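You operate a simulated robot arm through the tools that you are given. There is no shell and no other tool. Be economical: measure what you need, move in short steps, check, and stop when the job is done.

The job below is to be done with a simulated two-armed robot. You get a single attempt, and the scene is never put back.

JOB
Pick up the grease cartridge that says "general" from the table top with one hand, pass it to the other hand and put it on the top of the exit guard.

The check looks at the end state, three seconds after you hand in, the way a careful person would. Anything else that was tipped, shoved, dropped, spilled or broken makes it a failure.

ROBOT AND FRAMES
Two 6-joint arms with two-finger parallel grippers on one trunk, on a base that drives. Base frame: it is fixed to the floor where the robot stands at the start and does not move with it; the origin is under the middle of the robot, x ahead of it, y to its left, z up. Readings come in mm, degrees, newtons and seconds.
The left shoulder is at the start at [80, 216, 1597], the right one opposite. With the tool pointing down near the work surface each hand reaches from about 100 to 740 mm from the robot's upright axis, wherever it stands, measured 20 degrees to its own side. Places, roughly: top of the exit guard [500, -2900, 1200]. Payload 3.43 kg a hand.
Tool frame (each hand has its own): the origin (TCP) lies between the finger pads and is the grasp point; the fingertips stand 30 mm ahead of it; z points along the fingers, y is the line along which they close. The gripper opens to 94 mm. The fingers are 28 mm wide and 10 mm thick; the gripper's body (50 by 96 mm) begins 55 mm behind the TCP.
Orientation is that of the tool frame in the base frame, as a unit quaternion [w, x, y, z]. With the fingers straight down and closing along the base's y, the tool's x points along the base's -x, its y along +y and its z along -z.

CONTROLS
- The arms move only by the tool servo_tool. It takes "left_moves", "right_moves" or both (then of equal length, played together; a hand with none holds still); each is a list of rows, each a list of 6 numbers: the shift along the tool's x, y, z in m, then the turn, a rotation vector about the tool's x, y, z in degrees. In form: [[dx, dy, dz, ax, ay, az], ...]. A call has 1 to 12 rows; each row is the pose to reach, as a shift and turn from the pose commanded when the call began, along the tool's axes at that moment. "left_jaw" and "right_jaw" are, for a hand that has rows, the closure in counts, from 0 (fully open) to 255 (shut), set as the call begins (left out, the last holds). Rows are played at 5 a second. More than 50 mm and 8.6 degrees between two rows, or a gripper value outside its range, and nothing of the call is played. Where a pose cannot be reached the arm comes as near as it can. A force on the tool above 40 N (or 10 N above the force at the start of the call, whichever is more), or a blocked arm, ends the call early, and 0.2 s more pass. The fingers move at their own pace (about 72 mm/s each) and stop on an object; they squeeze with about 33 N. The grip force told is the motor's: it shows also when the fingers shut on nothing. Time passes only in rows, and 0.2 s behind the last, so rows that repeat a pose let the fingers close. It gives the time, the measured TCP pose, the force on the tool (base axes), the opening and the grip force at its end, in the units of the frame above (readings bear some noise), with the torque about the TCP (base axes, N m) and any sound that the robot's microphone picked up.
- Cameras (640 x 400 px; columns grow to the right, rows downward): "scene" is now at [105.9, -6.1, 1745.5]; the picture's right is [-0.10, -1.00, 0.00], its down [-0.82, 0.08, -0.57] and it looks along [0.57, -0.05, -0.82] (base axes); focal length 248 px, centre (320, 200). "left" rides on the left gripper at [76, -14, -103] in its tool frame; the picture's right is [0.18, 0.98, 0.00], its down [-0.75, 0.14, -0.64] and it looks along [-0.63, 0.12, 0.77] (tool axes); focal length 243 px, centre (320, 200). "right" rides on the right gripper at [76, 14, -102] in its tool frame; the picture's right is [-0.18, 0.98, 0.00], its down [-0.75, -0.14, -0.64] and it looks along [-0.63, -0.12, 0.77] (tool axes); focal length 243 px, centre (320, 200). There is no depth. A picture from a camera that has moved, and an enlarged one, comes with that camera's place and axes in the base frame and with its lens.
- get_image(camera): a new picture of that camera. It takes no simulated time.
- slide_trunk(by): slides the trunk up (or, below 0, down) by that many mm; the arms and the scene camera ride with it, the base frame stays. It gives what a move gives, with no picture.
- steer(legs): drives the robot by 1 to 6 legs, each [ahead, left, turn to the left] in mm, mm and degrees, along the robot's own axes; the way and the turn of a leg run together, so that a leg with both is an arc; at most 1500 mm and 180 degrees a leg. The arms and the cameras ride along, it lands a little off, and it stops where it bumps. It gives what a move gives.
- pan_tilt(pan, tilt): turns the head with the scene camera to pan (to the left, within 86 degrees either way) and tilt (down, from -29 to 69), counted from straight ahead of the robot. It gives what a move gives.
- inspect(camera, box): a new picture of the part [left, top, right, bottom] of that camera's present view, enlarged. It takes no simulated time.
- sign_off(): hands the job in; it is judged then, once.

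Work in short steps. Places have to be worked out from the pictures, the camera data and where the tool is seen: move nearer, look again, correct. Check each grasp and each placing, and mend what went wrong. You have 120 turns and 100 pictures in all, those below and enlarged ones among them. Open the grippers and draw the arms clear of the work before you hand the job in, unless the task says otherwise; then end with one line.

The tools are called after ">>>" as name(argument=value, ...) on one line, values as JSON. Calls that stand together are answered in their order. servo_tool: Moves the arms, as the interface text tells. Its arguments: {"type":"object","properties":{"left_moves":{"type":"array"},"left_jaw":{"type":"number"},"right_moves":{"type":"array"},"right_jaw":{"type":"number"}},"required":[]} The other tools are called the same way: slide_trunk (by) slides the trunk up or down; steer (legs) drives the base; pan_tilt (pan, tilt) turns the head that bears the scene camera; get_image (camera) takes a picture; inspect (camera, box) takes an enlarged picture of a part of a camera's view; sign_off () hands the job in.

At the start:

```text
t: 0.0
left_position: [650.1, 127.3, 1150.5]
left_orientation: [0.0, 0.0, 1.0, 0.001]
left_wrist_force: [0.0, -0.6, -0.1]
left_moment: [-0.02, -0.02, -0.01]
left_grip_width: 94.0
left_finger_force: 0.0
right_position: [342.6, -307.6, 999.7]
right_orientation: [0.0, 0.0, 1.0, 0.0]
right_wrist_force: [0.3, 0.6, -0.2]
right_moment: [0.04, 0.0, 0.0]
right_grip_width: 93.8
right_finger_force: 0.0
trunk travel left (down, up): [-827.0, 13.0]
robot x, y, heading: [-0.0, -1.2, 0.1]
head pan, tilt: [-5.5, 55.2]
```

scene: 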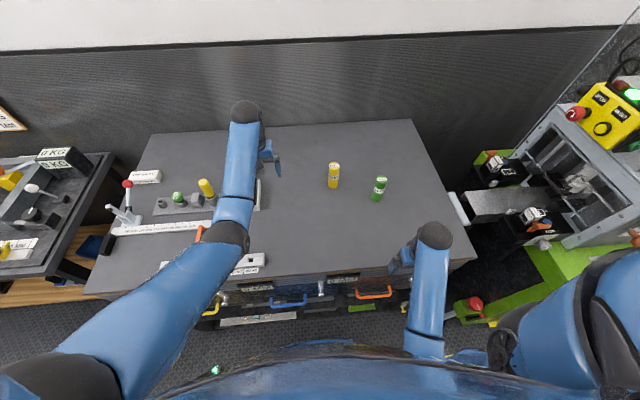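
right: 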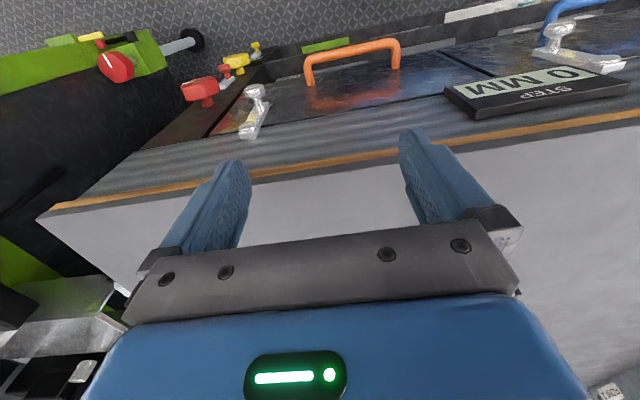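
left: 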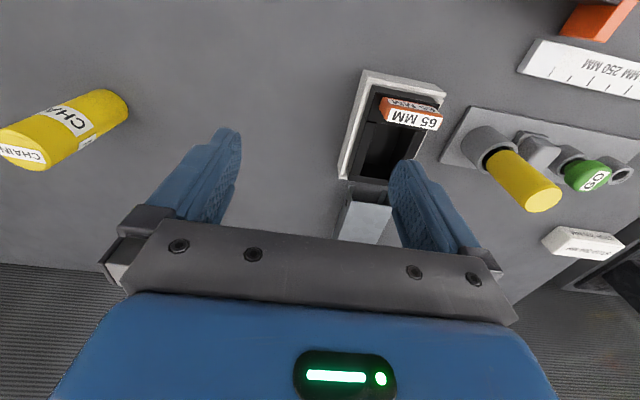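

The yellow cartridge reads "CHAIN"; I need to read the green one and the others. I enlarge the scene.

>>> inspect(camera="scene", box=[300, 140, 420, 215])

>>> inspect(camera="scene", box=[90, 130, 290, 255])

>>> inspect(camera="scene", box=[440, 60, 640, 260])

```text
5.33 times, centred on (360, 178) of scene
camera zoom: at [105.9, -6.1, 1745.5], right [-0.1, -1.0, 0.0], down [-0.82, 0.08, -0.57], along [0.57, -0.05, -0.82], focal length 1321 px, centre (107, 320)
```

zoom: 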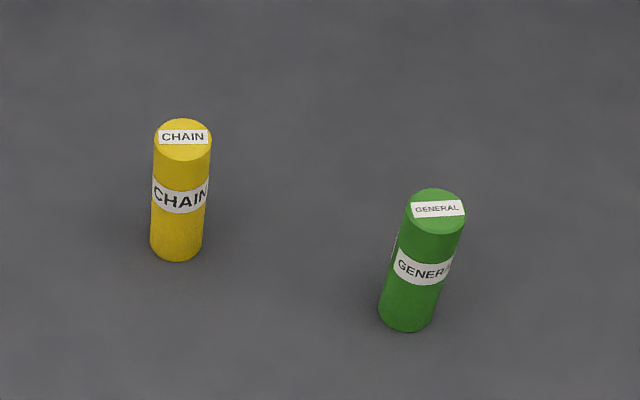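

```text
3.20 times, centred on (190, 192) of scene
camera zoom: at [105.9, -6.1, 1745.5], right [-0.1, -1.0, 0.0], down [-0.82, 0.08, -0.57], along [0.57, -0.05, -0.82], focal length 792 px, centre (736, 224)
```

zoom: 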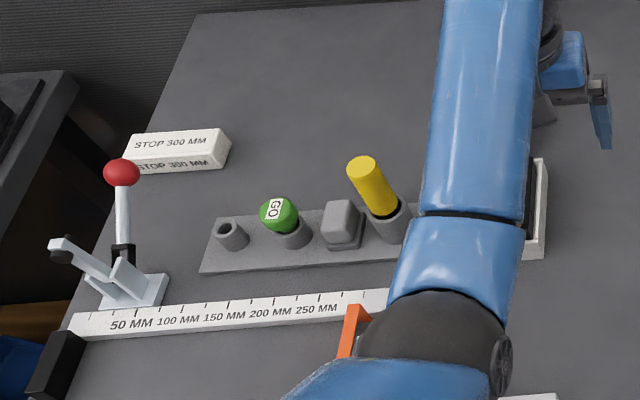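

```text
2.00 times, centred on (540, 160) of scene
camera zoom: at [105.9, -6.1, 1745.5], right [-0.1, -1.0, 0.0], down [-0.82, 0.08, -0.57], along [0.57, -0.05, -0.82], focal length 495 px, centre (-120, 280)
```

zoom: 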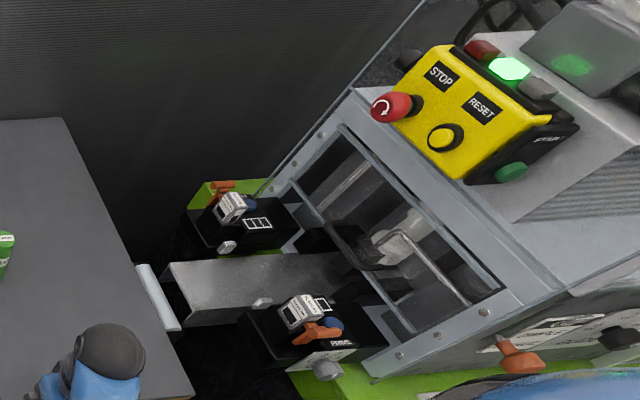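

The green cartridge is "GENERAL". Now I look right to find the exit guard and the way there.

>>> pan_tilt(pan=-75, tilt=25)

>>> get_image(camera="scene")

```text
t: 1.4
left_position: [649.2, 127.9, 1150.6]
left_orientation: [0.0, 0.0, 1.0, 0.0]
left_wrist_force: [-0.6, 1.1, -0.2]
left_moment: [-0.02, 0.02, -0.01]
left_grip_width: 94.1
left_finger_force: 0.0
right_position: [343.7, -307.0, 1000.6]
right_orientation: [0.001, 0.0, 1.0, 0.0]
right_wrist_force: [0.3, -0.2, -0.3]
right_moment: [0.0, 0.01, -0.02]
right_grip_width: 93.9
right_finger_force: 0.0
trunk travel left (down, up): [-827.0, 13.0]
robot x, y, heading: [1.9, -2.5, 0.0]
head pan, tilt: [-75.0, 25.0]
```

```text
93 pictures are left
camera scene: at [58.3, -88.4, 1789.7], right [-0.97, -0.26, 0.0], down [-0.11, 0.41, -0.91], along [0.23, -0.88, -0.42], focal length 248 px, centre (320, 200)
```

scene: 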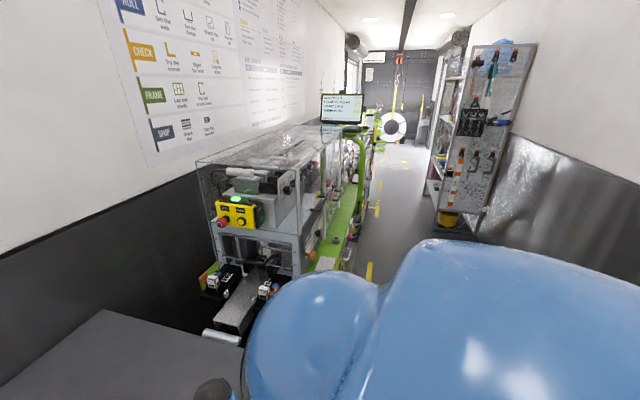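

I project the guard's given place to about pixel (346,142); I enlarge there.

>>> inspect(camera="scene", box=[270, 80, 430, 180])

>>> inspect(camera="scene", box=[180, 120, 400, 300])

```text
4.00 times, centred on (350, 130) of scene
camera zoom: at [58.3, -88.4, 1789.7], right [-0.97, -0.26, 0.0], down [-0.11, 0.41, -0.91], along [0.23, -0.88, -0.42], focal length 991 px, centre (200, 480)
```

zoom: 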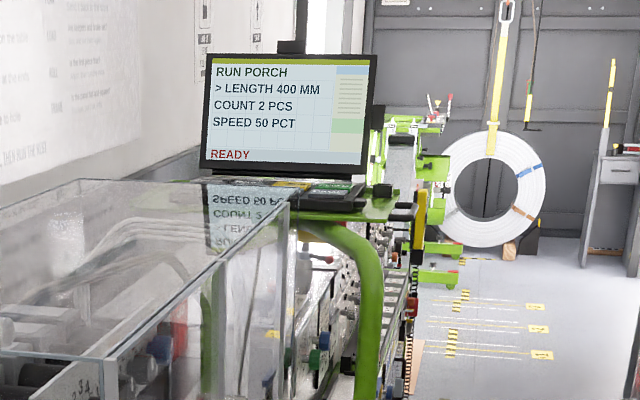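

```text
2.22 times, centred on (290, 210) of scene
camera zoom: at [58.3, -88.4, 1789.7], right [-0.97, -0.26, 0.0], down [-0.11, 0.41, -0.91], along [0.23, -0.88, -0.42], focal length 550 px, centre (387, 178)
```

zoom: 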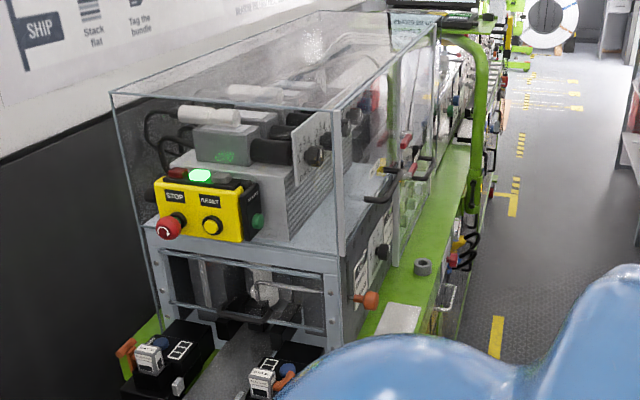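

By triangulating CHAIN in two views, the table is at z≈954 and the green cartridge at about (637,-272), 122 mm tall, 40 mm thick. I raise the right hand first, then move it above and short of the cartridge.

>>> servo_tool(right_moves=[[0, 0, -0.05, 0, 0, 0], [0, 0, -0.1, 0, 0, 0], [0, 0, -0.15, 0, 0, 0], [0, 0, -0.2, 0, 0, 0], [-0.04, 0.005, -0.22, 0, 0, 0], [-0.085, 0.01, -0.22, 0, 0, 0], [-0.13, 0.015, -0.22, 0, 0, 0], [-0.175, 0.02, -0.22, 0, 0, 0], [-0.22, 0.03, -0.22, 0, 0, 0], [-0.22, 0.03, -0.22, 0, 0, 0]], right_jaw=0)

>>> get_image(camera="right")

```text
t: 3.6
left_position: [649.9, 127.3, 1148.6]
left_orientation: [0.0, 0.0, 1.0, 0.0]
left_wrist_force: [-0.1, -0.2, 0.2]
left_moment: [0.01, 0.01, -0.01]
left_grip_width: 94.0
left_finger_force: 0.0
right_position: [637.1, -290.4, 1132.8]
right_orientation: [0.0, 0.0, 1.0, 0.0]
right_wrist_force: [-0.6, 0.4, 0.4]
right_moment: [0.01, 0.03, 0.02]
right_grip_width: 94.0
right_finger_force: 0.1
right hand out of reach, approached as far as the arm can: row 1, 2, 3, 4, 5, 6, 7, 8, 9, 10
trunk travel left (down, up): [-827.0, 13.0]
robot x, y, heading: [3.9, -1.1, -0.2]
head pan, tilt: [-75.0, 25.0]
```

```text
90 pictures are left
camera right: at [561.5, -275.6, 1235.9], right [0.18, 0.98, 0.0], down [0.75, -0.14, 0.64], along [0.63, -0.12, -0.77], focal length 243 px, centre (320, 200)
```

right: 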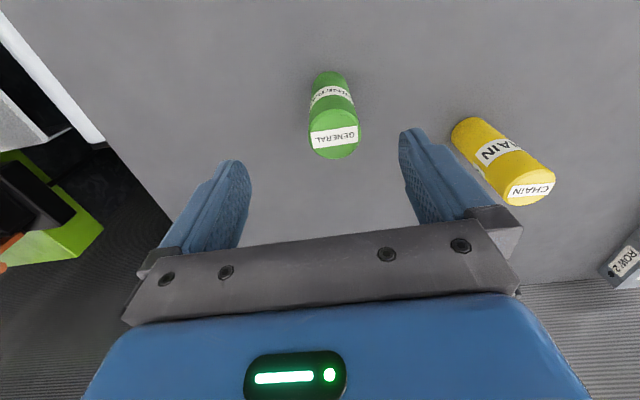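

The cartridge is at about (635,-281) with its top near z 1076; the hand is at (637,-290,1133). I centre it sideways and take a second look before descending.

>>> servo_tool(right_moves=[[0, 0.005, 0, 0, 0, 0], [0, 0.009, 0.01, 0, 0, 0], [0, 0.009, 0.01, 0, 0, 0]])

>>> get_image(camera="right")

```text
t: 4.4
left_position: [649.2, 126.8, 1149.9]
left_orientation: [0.001, 0.0, 1.0, 0.0]
left_wrist_force: [1.0, -0.9, -0.4]
left_moment: [0.01, 0.0, -0.02]
left_grip_width: 94.0
left_finger_force: 0.1
right_position: [634.3, -282.3, 1122.6]
right_orientation: [0.0, 0.001, 1.0, -0.001]
right_wrist_force: [-1.4, 0.6, -0.2]
right_moment: [-0.01, -0.01, -0.01]
right_grip_width: 94.1
right_finger_force: 0.1
trunk travel left (down, up): [-827.0, 13.0]
robot x, y, heading: [1.5, -1.8, -0.1]
head pan, tilt: [-75.0, 25.0]
```

```text
89 pictures are left
camera right: at [560.0, -267.4, 1226.1], right [0.18, 0.98, 0.0], down [0.75, -0.14, 0.64], along [0.63, -0.12, -0.77], focal length 243 px, centre (320, 200)
```

right: 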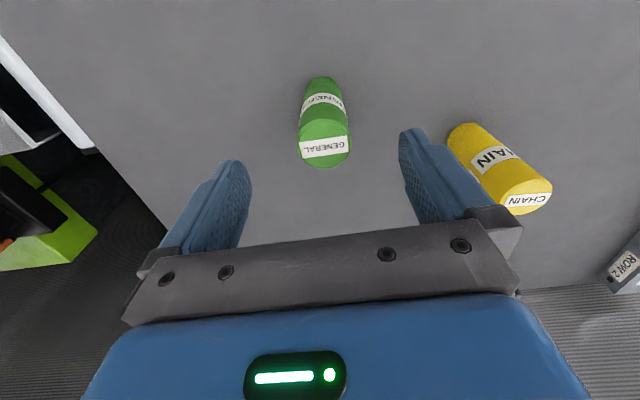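

Centred at (635,-280). I descend to z≈1056 so the pads take the upper part only.

>>> servo_tool(right_moves=[[0, 0.002, 0.02, 0, 0, 0], [0, 0.002, 0.04, 0, 0, 0], [0, 0.002, 0.055, 0, 0, 0], [0, 0.002, 0.067, 0, 0, 0], [0, 0.002, 0.067, 0, 0, 0]])

>>> get_image(camera="right")

```text
t: 5.6
left_position: [649.3, 127.5, 1149.5]
left_orientation: [0.0, 0.0, 1.0, 0.0]
left_wrist_force: [0.1, 0.1, -0.1]
left_moment: [0.02, -0.01, -0.01]
left_grip_width: 93.7
left_finger_force: 0.0
right_position: [634.2, -279.4, 1055.7]
right_orientation: [0.0, 0.0, 1.0, 0.0]
right_wrist_force: [0.6, 0.7, 0.2]
right_moment: [0.01, 0.05, -0.01]
right_grip_width: 94.1
right_finger_force: 0.0
trunk travel left (down, up): [-827.0, 13.0]
robot x, y, heading: [-2.5, -0.7, 0.0]
head pan, tilt: [-75.0, 25.0]
```

```text
88 pictures are left
camera right: at [559.4, -264.9, 1158.8], right [0.18, 0.98, 0.0], down [0.75, -0.14, 0.64], along [0.63, -0.12, -0.77], focal length 243 px, centre (320, 200)
```

right: 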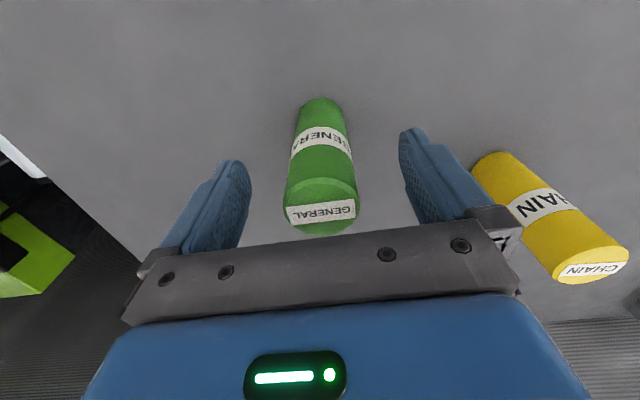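

Combining the views the top is nearer z≈1062 at x≈643 and the table ≈948. I shift 8 mm ahead and go 16 mm lower.

>>> servo_tool(right_moves=[[-0.008, 0, 0.0, 0, 0, 0], [-0.008, 0, 0.016, 0, 0, 0], [-0.008, 0, 0.016, 0, 0, 0]])

>>> get_image(camera="right")

>>> get_image(camera="left")

```text
t: 6.4
left_position: [648.8, 128.1, 1149.4]
left_orientation: [0.0, 0.0, 1.0, 0.0]
left_wrist_force: [0.0, 0.0, 0.4]
left_moment: [0.02, 0.0, 0.0]
left_grip_width: 94.1
left_finger_force: 0.1
right_position: [642.8, -280.2, 1038.8]
right_orientation: [0.0, 0.0, 1.0, 0.0]
right_wrist_force: [0.7, -0.2, -0.3]
right_moment: [0.02, 0.0, -0.02]
right_grip_width: 93.7
right_finger_force: 0.1
trunk travel left (down, up): [-827.0, 13.0]
robot x, y, heading: [0.4, -0.1, -0.2]
head pan, tilt: [-75.0, 25.0]
```

```text
87 pictures are left
camera right: at [567.0, -265.7, 1142.8], right [0.18, 0.98, 0.0], down [0.75, -0.14, 0.64], along [0.63, -0.12, -0.77], focal length 243 px, centre (320, 200)
```

right: 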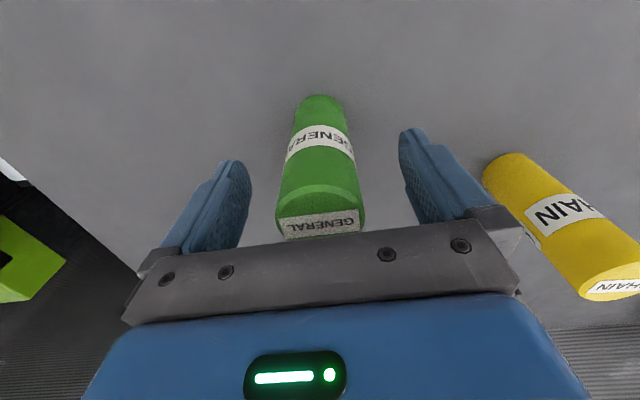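

```text
86 pictures are left
camera left: at [572.6, 113.8, 1253.0], right [-0.18, 0.98, 0.0], down [0.75, 0.14, 0.64], along [0.63, 0.12, -0.77], focal length 243 px, centre (320, 200)
```

left: 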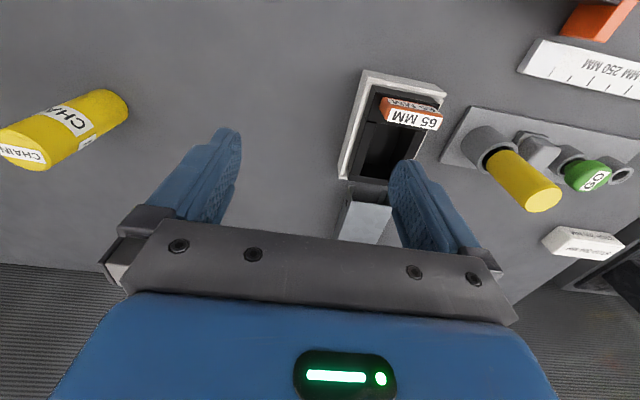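

The cartridge sits between the pads, top a bit above TCP. I close the right jaw.

>>> servo_tool(right_moves=[[0, 0, 0, 0, 0, 0], [0, 0, 0, 0, 0, 0], [0, 0, 0, 0, 0, 0], [0, 0, 0, 0, 0, 0], [0, 0, 0, 0, 0, 0]], right_jaw=255)

>>> get_image(camera="right")

```text
t: 7.6
left_position: [650.0, 127.2, 1149.1]
left_orientation: [0.0, 0.0, 1.0, 0.0]
left_wrist_force: [-0.5, -0.9, 0.7]
left_moment: [0.03, 0.0, -0.01]
left_grip_width: 94.1
left_finger_force: 0.1
right_position: [642.4, -279.1, 1041.0]
right_orientation: [0.0, 0.0, 1.0, 0.0]
right_wrist_force: [0.9, 0.6, 0.1]
right_moment: [0.03, 0.02, 0.03]
right_grip_width: 39.1
right_finger_force: 33.4
trunk travel left (down, up): [-827.0, 13.0]
robot x, y, heading: [-3.1, 1.6, -0.1]
head pan, tilt: [-75.0, 25.0]
```

```text
85 pictures are left
camera right: at [567.2, -265.6, 1142.8], right [0.18, 0.98, 0.0], down [0.75, -0.14, 0.64], along [0.63, -0.12, -0.77], focal length 243 px, centre (320, 200)
```

right: 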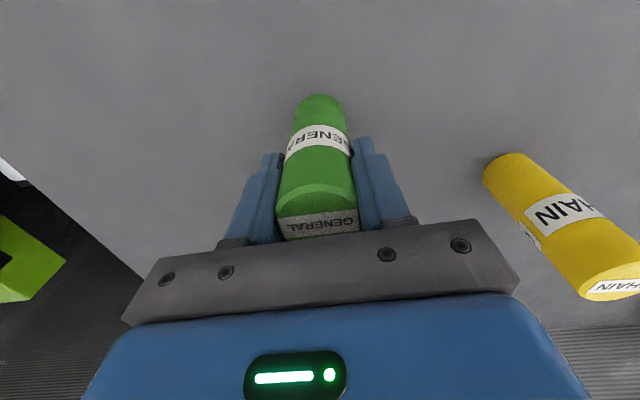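

Gripped at 39 mm with 33 N. I lift it 75 mm.

>>> servo_tool(right_moves=[[0, 0, -0.02, 0, 0, 0], [0, 0, -0.05, 0, 0, 0], [0, 0, -0.075, 0, 0, 0], [0, 0, -0.075, 0, 0, 0]])

>>> pan_tilt(pan=-10, tilt=55)

>>> get_image(camera="scene")

```text
t: 8.6
left_position: [648.8, 128.1, 1150.1]
left_orientation: [0.0, -0.001, 1.0, 0.0]
left_wrist_force: [-0.4, 0.0, -0.7]
left_moment: [0.01, 0.03, 0.0]
left_grip_width: 94.0
left_finger_force: 0.0
right_position: [641.7, -279.5, 1115.6]
right_orientation: [0.0, 0.0, 1.0, 0.0]
right_wrist_force: [0.4, 0.8, -0.8]
right_moment: [-0.01, -0.03, 0.02]
right_grip_width: 39.4
right_finger_force: 32.5
trunk travel left (down, up): [-827.0, 13.0]
robot x, y, heading: [1.3, 0.8, 0.1]
head pan, tilt: [-75.0, 25.0]
```

```text
t: 10.0
left_position: [649.7, 128.0, 1149.6]
left_orientation: [-0.001, 0.001, 1.0, 0.0]
left_wrist_force: [0.6, 1.1, -0.3]
left_moment: [0.0, 0.02, -0.05]
left_grip_width: 93.9
left_finger_force: 0.0
right_position: [641.1, -279.0, 1114.0]
right_orientation: [0.0, 0.0, 1.0, 0.001]
right_wrist_force: [0.5, -0.4, -1.4]
right_moment: [0.01, 0.0, -0.01]
right_grip_width: 39.4
right_finger_force: 33.1
trunk travel left (down, up): [-827.0, 13.0]
robot x, y, heading: [-2.2, -0.5, 0.1]
head pan, tilt: [-10.0, 55.0]
```

```text
84 pictures are left
camera scene: at [105.8, -12.0, 1745.7], right [-0.17, -0.98, 0.0], down [-0.81, 0.14, -0.57], along [0.56, -0.1, -0.82], focal length 248 px, centre (320, 200)
```

scene: 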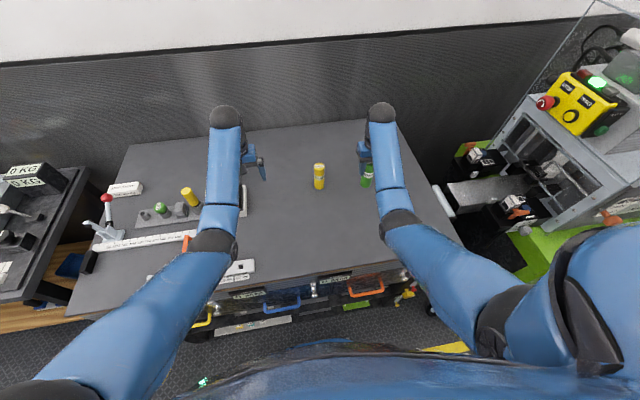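

Lifted cleanly; CHAIN stands undisturbed. I back away from the table so handover happens over the floor.

>>> steer(legs=[[-450, 0, 0]])

>>> get_image(camera="scene")

```text
t: 12.7
left_position: [200.4, 128.0, 1148.4]
left_orientation: [0.0, 0.001, 1.0, 0.001]
left_wrist_force: [0.4, -0.6, -0.5]
left_moment: [0.03, 0.02, 0.0]
left_grip_width: 93.8
left_finger_force: 0.0
right_position: [192.2, -279.7, 1114.4]
right_orientation: [0.0, 0.0, 1.0, 0.001]
right_wrist_force: [0.1, -0.2, -1.4]
right_moment: [0.0, -0.01, 0.0]
right_grip_width: 39.3
right_finger_force: 32.8
trunk travel left (down, up): [-827.0, 13.0]
robot x, y, heading: [-452.4, 2.2, -0.2]
head pan, tilt: [-10.0, 55.0]
```

```text
83 pictures are left
camera scene: at [-342.6, -11.7, 1745.4], right [-0.18, -0.98, 0.0], down [-0.81, 0.14, -0.57], along [0.56, -0.1, -0.82], focal length 248 px, centre (320, 200)
```

scene: 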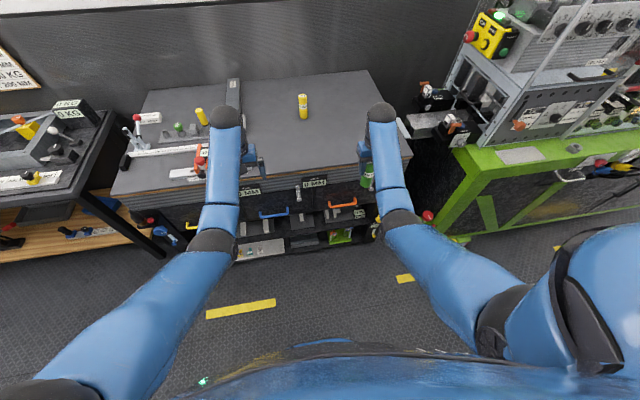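

The area is clear. I yaw the left tool 90° (so it can later point right with its camera on top), move it a bit left, and bring the held cartridge toward the middle.

>>> servo_tool(left_moves=[[0, 0.009, 0, 0, 0, -8.2], [0, 0.018, 0, 0, 0, -16.4], [0, 0.027, 0, 0, 0, -24.6], [0, 0.036, 0, 0, 0, -32.8], [0, 0.045, 0, 0, 0, -41], [0, 0.054, 0, 0, 0, -49.2], [0, 0.063, 0, 0, 0, -57.4], [0, 0.072, 0, 0, 0, -65.6], [0, 0.081, 0, 0, 0, -73.8], [0, 0.09, 0, 0, 0, -82], [0, 0.1, 0, 0, 0, -90], [0, 0.1, 0, 0, 0, -90]], right_moves=[[0, 0.012, 0, 0, 0, 0], [0, 0.024, 0, 0, 0, 0], [0, 0.036, 0, 0, 0, 0], [0, 0.048, 0, 0, 0, 0], [0, 0.06, 0, 0, 0, 0], [0, 0.072, 0, 0, 0, 0], [0, 0.084, 0, 0, 0, 0], [0, 0.096, 0, 0, 0, 0], [0, 0.108, 0, 0, 0, 0], [0, 0.12, 0, 0, 0, 0], [0, 0.13, 0, 0, 0, 0], [0, 0.13, 0, 0, 0, 0]])

>>> get_image(camera="scene")

```text
t: 15.3
left_position: [201.6, 227.7, 1146.4]
left_orientation: [0.0, 0.707, -0.707, 0.0]
left_wrist_force: [-1.0, -0.2, 0.2]
left_moment: [0.0, 0.01, 0.0]
left_grip_width: 93.7
left_finger_force: 0.0
left hand out of reach, approached as far as the arm can: row 4, 5, 6, 7, 8, 9, 10, 11, 12
right_position: [190.0, -150.0, 1115.8]
right_orientation: [-0.001, 0.001, 1.0, -0.001]
right_wrist_force: [-0.5, -1.0, -1.1]
right_moment: [0.0, 0.02, 0.03]
right_grip_width: 39.1
right_finger_force: 32.6
trunk travel left (down, up): [-827.0, 13.0]
robot x, y, heading: [-454.1, 1.2, -0.1]
head pan, tilt: [-10.0, 55.0]
```

```text
82 pictures are left
camera scene: at [-346.1, -11.7, 1745.7], right [-0.18, -0.98, 0.0], down [-0.81, 0.14, -0.57], along [0.56, -0.1, -0.82], focal length 248 px, centre (320, 200)
```

scene: 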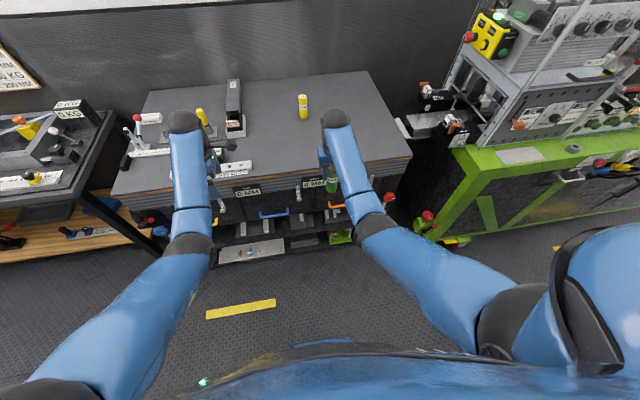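

Left is yawed as intended. Now I tilt it 75° so it points right, lowering to about z 1062 and stopping well short of the cartridge.

>>> servo_tool(left_moves=[[0.0, 0.001, 0.01, 0, 7.5, 0], [0.01, 0.002, 0.02, 0, 15, 0], [0.03, 0.003, 0.03, 0, 22.5, 0], [0.05, 0.004, 0.04, 0, 30, 0], [0.07, 0.005, 0.05, 0, 37.5, 0], [0.09, 0.006, 0.06, 0, 45, 0], [0.11, 0.007, 0.07, 0, 52.5, 0], [0.13, 0.008, 0.075, 0, 60, 0], [0.15, 0.009, 0.08, 0, 67.5, 0], [0.17, 0.012, 0.084, 0, 75, 0], [0.17, 0.012, 0.084, 0, 75, 0]])

>>> get_image(camera="scene")

>>> get_image(camera="left")

```text
t: 17.7
left_position: [188.1, 57.5, 1063.1]
left_orientation: [-0.431, -0.56, 0.561, -0.431]
left_wrist_force: [0.0, -0.4, 0.7]
left_moment: [0.03, 0.01, 0.02]
left_grip_width: 94.1
left_finger_force: 0.1
right_position: [189.4, -149.9, 1114.9]
right_orientation: [0.001, 0.001, 1.0, 0.0]
right_wrist_force: [-0.7, -0.1, -1.9]
right_moment: [-0.02, 0.02, 0.0]
right_grip_width: 39.4
right_finger_force: 33.1
trunk travel left (down, up): [-827.0, 13.0]
robot x, y, heading: [-450.3, -3.4, -0.3]
head pan, tilt: [-10.0, 55.0]
```

```text
81 pictures are left
camera scene: at [-346.2, -11.6, 1745.7], right [-0.18, -0.98, 0.0], down [-0.81, 0.14, -0.57], along [0.56, -0.1, -0.82], focal length 248 px, centre (320, 200)
```

scene: 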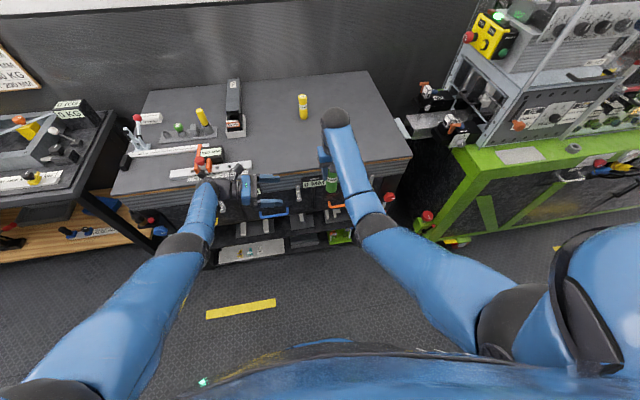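

```text
80 pictures are left
camera left: at [202.7, 137.2, 1163.4], right [-0.98, -0.05, 0.18], down [-0.14, 0.81, -0.56], along [-0.12, -0.58, -0.81], focal length 243 px, centre (320, 200)
```

left: 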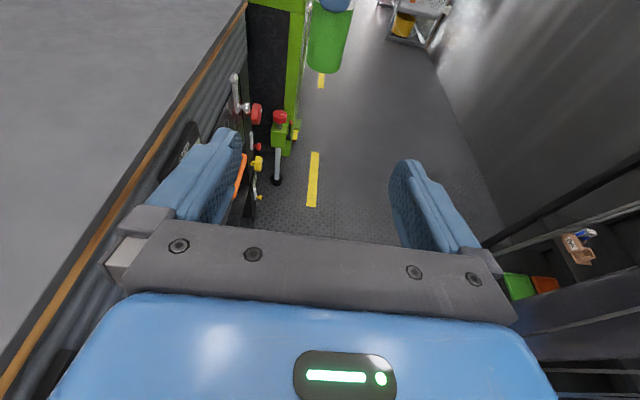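

Both hands are as planned; cartridge base at about z 1027. I bring the left open jaw along -y to ~85 mm short and check.

>>> servo_tool(left_moves=[[0.0115, -0.001, 0.04, 0, 0, 0], [0.023, -0.001, 0.08, 0, 0, 0], [0.034, -0.001, 0.118, 0, 0, 0], [0.034, -0.001, 0.118, 0, 0, 0]])

>>> get_image(camera="left")

>>> inspect(camera="scene", box=[180, 100, 400, 240])

```text
t: 18.7
left_position: [190.3, -65.5, 1066.0]
left_orientation: [0.43, 0.561, -0.561, 0.431]
left_wrist_force: [0.7, 0.2, 0.1]
left_moment: [0.01, -0.03, 0.01]
left_grip_width: 93.9
left_finger_force: 0.1
right_position: [189.9, -148.6, 1117.1]
right_orientation: [0.0, 0.001, 1.0, -0.001]
right_wrist_force: [-0.3, -0.2, -1.0]
right_moment: [0.01, 0.0, -0.01]
right_grip_width: 39.3
right_finger_force: 32.9
trunk travel left (down, up): [-827.0, 13.0]
robot x, y, heading: [-450.2, -1.1, -0.1]
head pan, tilt: [-10.0, 55.0]
```

```text
79 pictures are left
camera left: at [203.6, 14.2, 1165.2], right [-0.98, -0.05, 0.18], down [-0.14, 0.81, -0.56], along [-0.12, -0.58, -0.81], focal length 243 px, centre (320, 200)
```

left: 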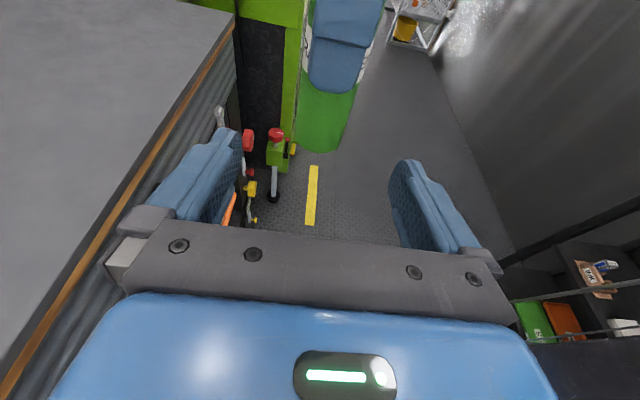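

```text
2.86 times, centred on (290, 170) of scene
camera zoom: at [-346.1, -10.9, 1745.7], right [-0.18, -0.98, 0.0], down [-0.81, 0.14, -0.57], along [0.56, -0.1, -0.82], focal length 708 px, centre (406, 286)
```

zoom: 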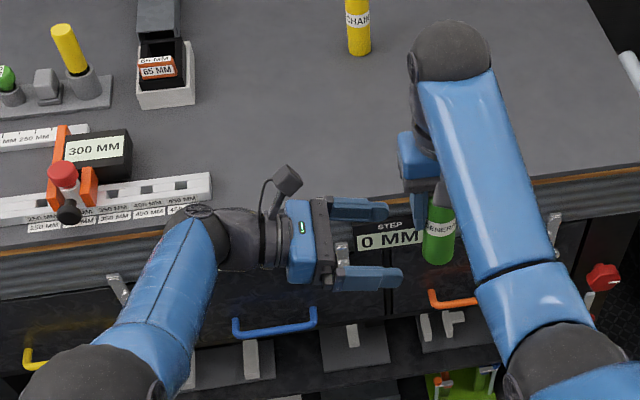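

Aligned. I advance the last 84 mm with the left jaw open.

>>> servo_tool(left_moves=[[0.008, 0, 0.03, 0, 0, 0], [0.0155, 0, 0.058, 0, 0, 0], [0.0218, 0, 0.081, 0, 0, 0], [0.0218, 0, 0.081, 0, 0, 0]])

>>> get_image(camera="left")

>>> inspect(camera="scene", box=[220, 100, 400, 220])

```text
t: 19.7
left_position: [179.5, -145.6, 1071.3]
left_orientation: [-0.431, -0.561, 0.562, -0.43]
left_wrist_force: [-0.1, 0.0, -0.3]
left_moment: [0.04, -0.02, 0.01]
left_grip_width: 93.9
left_finger_force: 0.1
left hand out of reach, approached as far as the arm can: row 2, 3, 4
right_position: [191.3, -149.2, 1116.5]
right_orientation: [0.0, 0.001, 1.0, 0.0]
right_wrist_force: [-0.1, 0.6, -1.7]
right_moment: [0.01, 0.01, -0.03]
right_grip_width: 39.3
right_finger_force: 33.6
trunk travel left (down, up): [-827.0, 13.0]
robot x, y, heading: [-447.8, 4.5, -0.1]
head pan, tilt: [-10.0, 55.0]
```

```text
77 pictures are left
camera left: at [193.8, -66.3, 1171.8], right [-0.98, -0.05, 0.18], down [-0.14, 0.82, -0.56], along [-0.12, -0.58, -0.81], focal length 243 px, centre (320, 200)
```

left: 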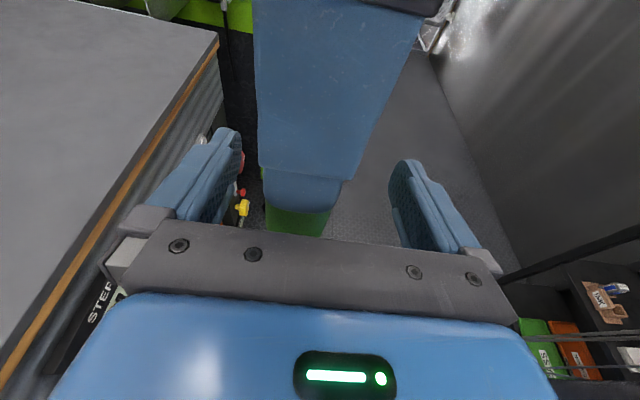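

```text
3.33 times, centred on (310, 160) of scene
camera zoom: at [-346.1, -11.2, 1745.7], right [-0.18, -0.98, 0.0], down [-0.81, 0.14, -0.57], along [0.56, -0.1, -0.82], focal length 826 px, centre (353, 333)
```

zoom: 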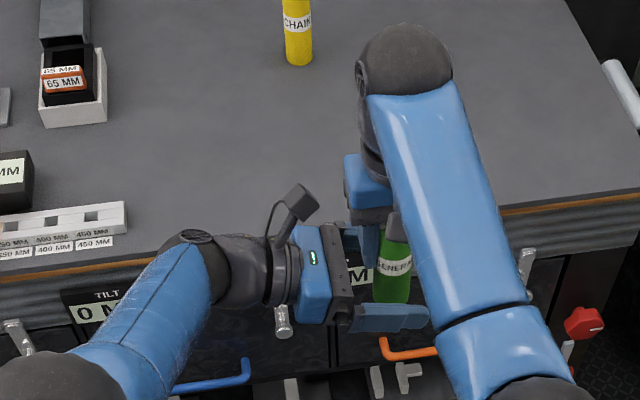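

The left arm is at its reach limit and 11 mm off in x. I shift both hands together 60 mm to the left, correcting the alignment.

>>> servo_tool(left_moves=[[-0.006, 0, -0.019, 0, 0, 0], [-0.012, -0.002, -0.038, 0, 0, 0], [-0.0183, -0.006, -0.0568, 0, 0, 0], [-0.0183, -0.011, -0.0568, 0, 0, 0], [-0.0183, -0.011, -0.0568, 0, 0, 0]], right_moves=[[0, 0.0205, 0, 0, 0, 0], [0, 0.041, 0, 0, 0, 0], [0, 0.062, 0, 0, 0, 0], [0, 0.062, 0, 0, 0, 0], [0, 0.062, 0, 0, 0, 0]])

>>> get_image(camera="left")

>>> get_image(camera="right")

```text
t: 20.9
left_position: [189.6, -86.9, 1068.8]
left_orientation: [-0.431, -0.56, 0.562, -0.43]
left_wrist_force: [-0.5, -0.1, 0.4]
left_moment: [-0.01, -0.03, 0.03]
left_grip_width: 93.9
left_finger_force: 0.2
right_position: [190.3, -89.1, 1114.5]
right_orientation: [0.0, 0.001, 1.0, 0.0]
right_wrist_force: [0.1, 0.1, -1.5]
right_moment: [0.01, 0.01, -0.01]
right_grip_width: 39.4
right_finger_force: 33.3
trunk travel left (down, up): [-827.0, 13.0]
robot x, y, heading: [-451.0, -2.2, -0.3]
head pan, tilt: [-10.0, 55.0]
```

```text
75 pictures are left
camera left: at [204.6, -6.2, 1169.1], right [-0.98, -0.05, 0.18], down [-0.14, 0.82, -0.56], along [-0.12, -0.58, -0.81], focal length 243 px, centre (320, 200)
```

left: 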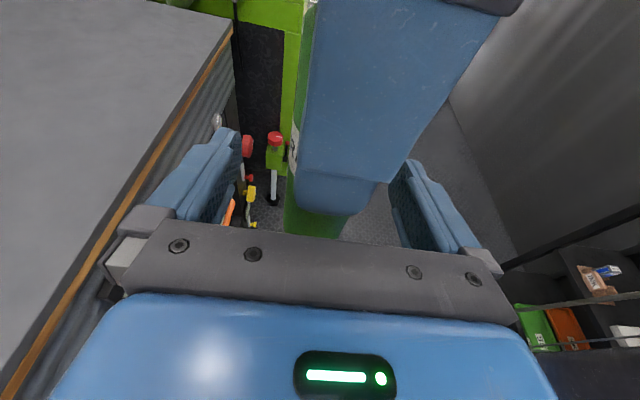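

```text
74 pictures are left
camera right: at [114.8, -74.8, 1218.7], right [0.19, 0.98, 0.0], down [0.75, -0.14, 0.64], along [0.63, -0.12, -0.77], focal length 243 px, centre (320, 200)
```

right: 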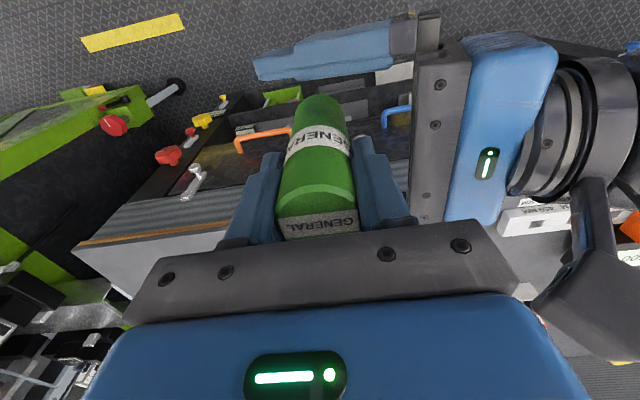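

The left jaw straddles the cartridge below the right fingertips. I close the left jaw.

>>> servo_tool(left_moves=[[0, 0, 0, 0, 0, 0], [0, 0, 0, 0, 0, 0], [0, 0, 0, 0, 0, 0], [0, 0, 0, 0, 0, 0], [0, 0, 0, 0, 0, 0]], left_jaw=255)

>>> get_image(camera="right")

>>> get_image(camera="left")

```text
t: 22.1
left_position: [190.3, -85.5, 1068.1]
left_orientation: [-0.432, -0.56, 0.562, -0.43]
left_wrist_force: [-19.5, 3.0, 6.1]
left_moment: [-0.62, -0.46, -0.02]
left_grip_width: 43.2
left_finger_force: 33.3
right_position: [191.0, -89.0, 1115.3]
right_orientation: [0.001, 0.001, 1.0, 0.001]
right_wrist_force: [19.6, -3.2, -8.1]
right_moment: [0.48, -0.4, 0.03]
right_grip_width: 39.5
right_finger_force: 33.0
trunk travel left (down, up): [-827.0, 13.0]
robot x, y, heading: [-450.5, 6.1, -0.1]
head pan, tilt: [-10.0, 55.0]
```

```text
73 pictures are left
camera right: at [115.5, -74.7, 1218.7], right [0.19, 0.98, 0.0], down [0.75, -0.14, 0.64], along [0.63, -0.12, -0.77], focal length 243 px, centre (320, 200)
```

right: 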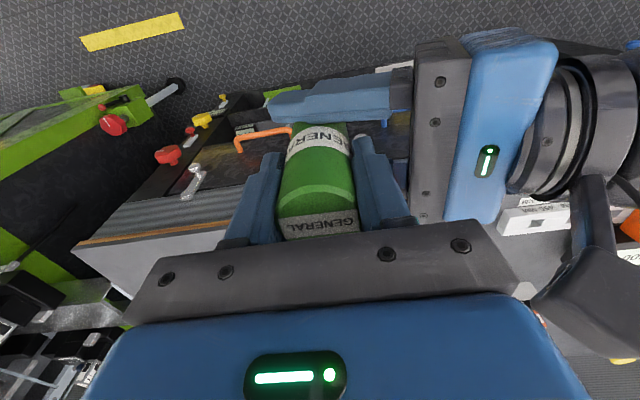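

```text
72 pictures are left
camera left: at [204.4, -6.3, 1168.7], right [-0.98, -0.04, 0.18], down [-0.14, 0.82, -0.56], along [-0.12, -0.58, -0.81], focal length 243 px, centre (320, 200)
```

left: 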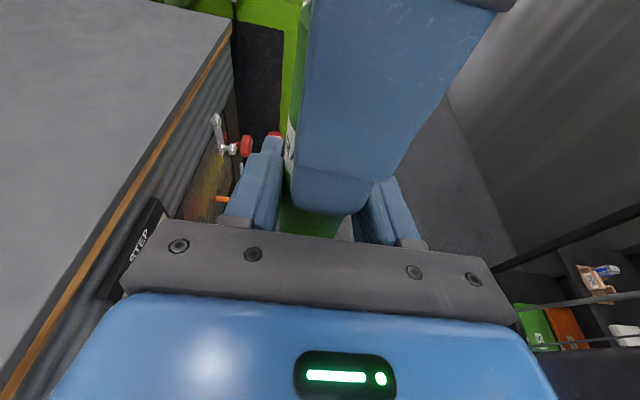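

One left pad pushes the cartridge with ~20 N along x and the width is 43 mm, so the left hand sits a few mm too far back in x. I nudge it 2 mm ahead.

>>> servo_tool(left_moves=[[0, -0.001, 0, 0, 0, 0], [0, -0.002, 0, 0, 0, 0], [0, -0.002, 0, 0, 0, 0]])

```text
t: 22.9
left_position: [191.6, -86.2, 1067.7]
left_orientation: [-0.43, -0.561, 0.562, -0.429]
left_wrist_force: [-20.2, 2.5, 0.1]
left_moment: [-0.48, -0.66, -0.12]
left_grip_width: 43.4
left_finger_force: 32.8
right_position: [190.1, -87.8, 1116.7]
right_orientation: [0.001, 0.001, 1.0, 0.0]
right_wrist_force: [21.1, -2.5, -2.2]
right_moment: [0.36, -0.37, 0.07]
right_grip_width: 39.3
right_finger_force: 32.9
trunk travel left (down, up): [-827.0, 13.0]
robot x, y, heading: [-453.2, 4.6, -0.0]
head pan, tilt: [-10.0, 55.0]
```

That was the wrong way: a hand sitting too far ahead makes its near finger push the object forward. I step the left hand back 4 mm.

>>> servo_tool(left_moves=[[0, 0.002, 0, 0, 0, 0], [0, 0.004, 0, 0, 0, 0], [0, 0.004, 0, 0, 0, 0]])

```text
t: 23.7
left_position: [190.4, -84.9, 1067.7]
left_orientation: [-0.429, -0.562, 0.562, -0.43]
left_wrist_force: [11.8, -0.4, -18.7]
left_moment: [-0.5, 0.14, 0.05]
left_grip_width: 43.2
left_finger_force: 32.8
right_position: [188.8, -88.4, 1116.7]
right_orientation: [-0.001, 0.001, 1.0, -0.001]
right_wrist_force: [-12.0, 0.1, 19.2]
right_moment: [0.56, 0.42, -0.01]
right_grip_width: 39.3
right_finger_force: 32.8
trunk travel left (down, up): [-827.0, 13.0]
robot x, y, heading: [-451.4, 2.0, 0.1]
head pan, tilt: [-10.0, 55.0]
```

Force flipped while width stayed 43 mm, so the left grip is firm on both sides. I relax the residual stress by 1.5 mm ahead and 1 mm down.

>>> servo_tool(left_moves=[[-0.001, -0.0015, 0.0003, 0, 0, 0], [-0.001, -0.0015, 0.0003, 0, 0, 0]])

>>> inspect(camera="right", box=[200, 60, 480, 260])

>>> inspect(camera="scene", box=[240, 110, 360, 210])

```text
t: 24.3
left_position: [189.3, -85.5, 1068.2]
left_orientation: [-0.431, -0.56, 0.562, -0.431]
left_wrist_force: [10.2, 1.1, -13.8]
left_moment: [0.61, 0.01, 0.07]
left_grip_width: 43.2
left_finger_force: 32.9
right_position: [190.1, -89.6, 1114.5]
right_orientation: [-0.001, 0.001, 1.0, 0.0]
right_wrist_force: [-10.0, -0.4, 14.7]
right_moment: [-0.57, 0.47, -0.04]
right_grip_width: 39.3
right_finger_force: 33.5
trunk travel left (down, up): [-827.0, 13.0]
robot x, y, heading: [-450.7, -1.4, -0.1]
head pan, tilt: [-10.0, 55.0]
```

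```text
2.00 times, centred on (340, 160) of right
camera zoom: at [114.8, -74.6, 1218.4], right [0.19, 0.98, 0.0], down [0.75, -0.14, 0.64], along [0.63, -0.12, -0.77], focal length 485 px, centre (280, 280)
```

zoom: 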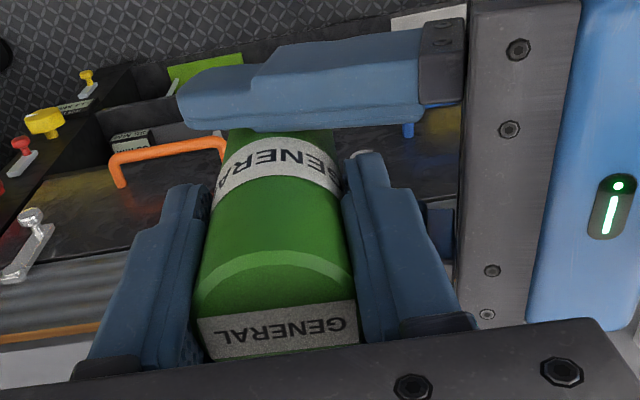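

```text
4.00 times, centred on (300, 160) of scene
camera zoom: at [-346.3, -11.6, 1745.7], right [-0.18, -0.98, 0.0], down [-0.81, 0.14, -0.57], along [0.56, -0.1, -0.82], focal length 991 px, centre (400, 360)
```

zoom: 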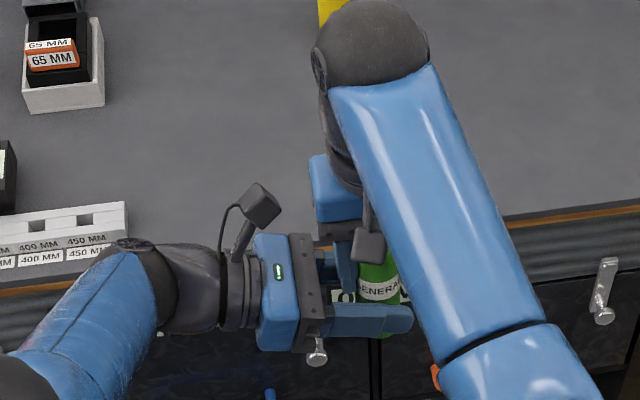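

Grip looks sound. I open the right jaw while the left holds still.

>>> servo_tool(right_moves=[[0, 0, 0, 0, 0, 0], [0, 0, 0, 0, 0, 0], [0, 0, 0, 0, 0, 0], [0, 0, 0, 0, 0, 0]], right_jaw=0)

>>> get_image(camera="right")

```text
t: 25.3
left_position: [191.6, -85.1, 1068.5]
left_orientation: [-0.43, -0.56, 0.561, -0.431]
left_wrist_force: [-6.6, 21.1, 10.2]
left_moment: [-0.26, -0.07, -0.03]
left_grip_width: 43.1
left_finger_force: 32.5
right_position: [190.1, -89.8, 1114.7]
right_orientation: [0.0, 0.003, 1.0, -0.001]
right_wrist_force: [6.4, -20.7, -11.5]
right_moment: [-0.76, -0.2, -0.02]
right_grip_width: 82.4
right_finger_force: 0.0
trunk travel left (down, up): [-827.0, 13.0]
robot x, y, heading: [-448.3, -3.1, -0.1]
head pan, tilt: [-10.0, 55.0]
```

```text
69 pictures are left
camera right: at [115.0, -75.6, 1217.6], right [0.19, 0.98, 0.0], down [0.75, -0.14, 0.64], along [0.63, -0.12, -0.77], focal length 243 px, centre (320, 200)
```

right: 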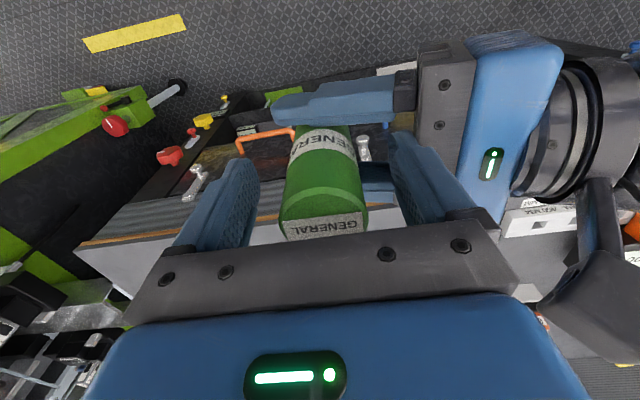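

The right finger's outside pressed the left palm when opening fully. I narrow the right jaw to ~58 mm and lower the left hand in small steps.

>>> servo_tool(right_moves=[[0, 0, 0, 0, 0, 0], [0, 0, 0, 0, 0, 0], [0, 0, 0, 0, 0, 0]], right_jaw=98)

>>> get_image(camera="right")

```text
t: 26.1
left_position: [190.8, -86.9, 1067.2]
left_orientation: [-0.431, -0.56, 0.562, -0.43]
left_wrist_force: [-0.2, -0.4, -1.0]
left_moment: [0.0, 0.03, 0.02]
left_grip_width: 43.3
left_finger_force: 32.9
right_position: [190.4, -87.7, 1114.4]
right_orientation: [-0.001, 0.001, 1.0, 0.0]
right_wrist_force: [-1.1, -0.8, 0.8]
right_moment: [-0.01, 0.0, 0.01]
right_grip_width: 58.1
right_finger_force: 0.0
trunk travel left (down, up): [-827.0, 13.0]
robot x, y, heading: [-451.3, 2.4, -0.2]
head pan, tilt: [-10.0, 55.0]
```

```text
68 pictures are left
camera right: at [115.1, -74.4, 1218.7], right [0.19, 0.98, 0.0], down [0.75, -0.14, 0.64], along [0.63, -0.12, -0.77], focal length 243 px, centre (320, 200)
```

right: 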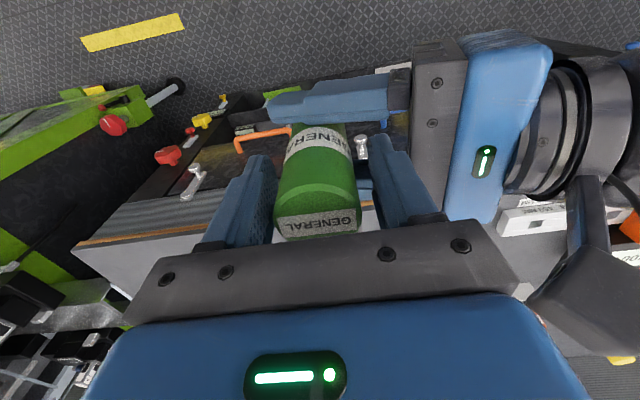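

Forces are nil and the cartridge is held by the left alone. I lower the left hand straight down 90 mm.

>>> servo_tool(left_moves=[[-0.0145, 0, 0.0039, 0, 0, 0], [-0.029, 0, 0.0078, 0, 0, 0], [-0.0435, 0, 0.0116, 0, 0, 0], [-0.058, 0, 0.0155, 0, 0, 0], [-0.0725, 0, 0.0194, 0, 0, 0], [-0.087, 0, 0.0233, 0, 0, 0], [-0.087, 0, 0.0233, 0, 0, 0]])

>>> get_image(camera="left")

>>> get_image(camera="right")

```text
t: 27.7
left_position: [152.8, -77.9, 1011.5]
left_orientation: [-0.431, -0.56, 0.562, -0.43]
left_wrist_force: [0.1, 0.4, -1.7]
left_moment: [-0.01, -0.03, 0.02]
left_grip_width: 43.4
left_finger_force: 32.7
left hand out of reach, approached as far as the arm can: row 1, 2, 3, 4, 5, 6, 7
right_position: [189.8, -88.5, 1115.2]
right_orientation: [0.001, 0.001, 1.0, 0.0]
right_wrist_force: [0.3, 0.9, -0.1]
right_moment: [-0.01, 0.0, 0.01]
right_grip_width: 57.6
right_finger_force: 0.0
trunk travel left (down, up): [-827.0, 13.0]
robot x, y, heading: [-453.5, 0.5, -0.2]
head pan, tilt: [-10.0, 55.0]
```

```text
67 pictures are left
camera left: at [166.5, 1.9, 1113.1], right [-0.98, -0.05, 0.18], down [-0.14, 0.82, -0.56], along [-0.12, -0.58, -0.81], focal length 243 px, centre (320, 200)
```

left: 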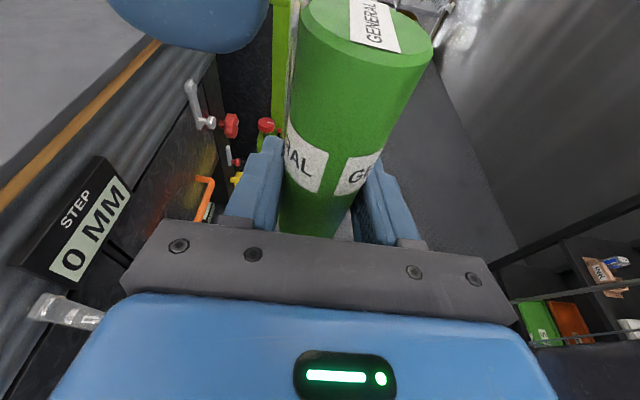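

```text
66 pictures are left
camera right: at [115.0, -74.5, 1218.6], right [0.19, 0.98, 0.0], down [0.75, -0.14, 0.64], along [0.63, -0.12, -0.77], focal length 243 px, centre (320, 200)
```

right: 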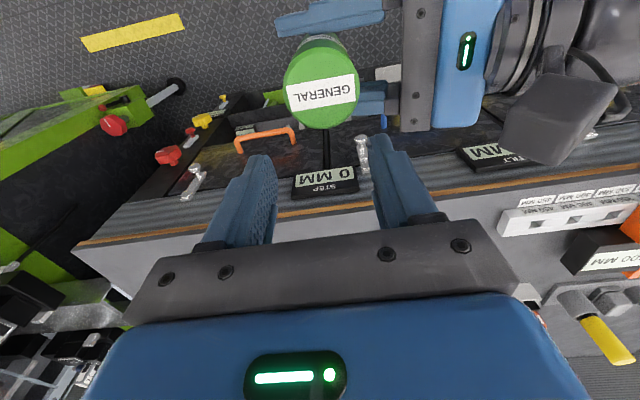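

Handover succeeded: the left hand holds the cartridge, TCP about 38 mm above its base. I clear the right hand ahead/up, then to the right.

>>> servo_tool(right_moves=[[-0.02, 0, -0.008, 0, 0, 0], [-0.04, 0, -0.012, 0, 0, 0], [-0.04, -0.04, -0.012, 0, 0, 0], [-0.04, -0.08, -0.012, 0, 0, 0], [-0.03, -0.12, -0.012, 0, 0, 0], [0, -0.16, -0.012, 0, 0, 0], [0.03, -0.2, -0.012, 0, 0, 0], [0.03, -0.2, -0.012, 0, 0, 0]])

>>> get_image(camera="scene")

```text
t: 29.5
left_position: [151.8, -77.8, 1011.7]
left_orientation: [-0.431, -0.56, 0.561, -0.431]
left_wrist_force: [0.9, -0.4, -2.2]
left_moment: [0.03, 0.01, 0.02]
left_grip_width: 43.3
left_finger_force: 32.8
right_position: [166.6, -288.1, 1119.1]
right_orientation: [0.0, 0.002, 1.0, 0.0]
right_wrist_force: [0.4, -0.3, 0.0]
right_moment: [-0.02, 0.03, -0.01]
right_grip_width: 57.7
right_finger_force: 0.1
right hand out of reach, approached as far as the arm can: row 7, 8
trunk travel left (down, up): [-827.0, 13.0]
robot x, y, heading: [-451.0, 3.6, -0.0]
head pan, tilt: [-10.0, 55.0]
```

```text
65 pictures are left
camera scene: at [-345.5, -11.5, 1745.7], right [-0.18, -0.98, 0.0], down [-0.81, 0.14, -0.57], along [0.56, -0.1, -0.82], focal length 248 px, centre (320, 200)
```

scene: 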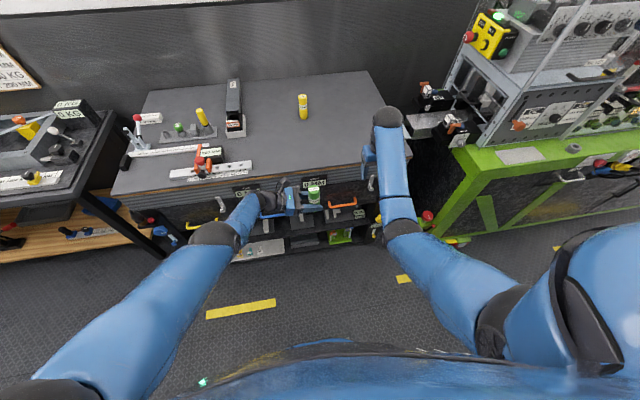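

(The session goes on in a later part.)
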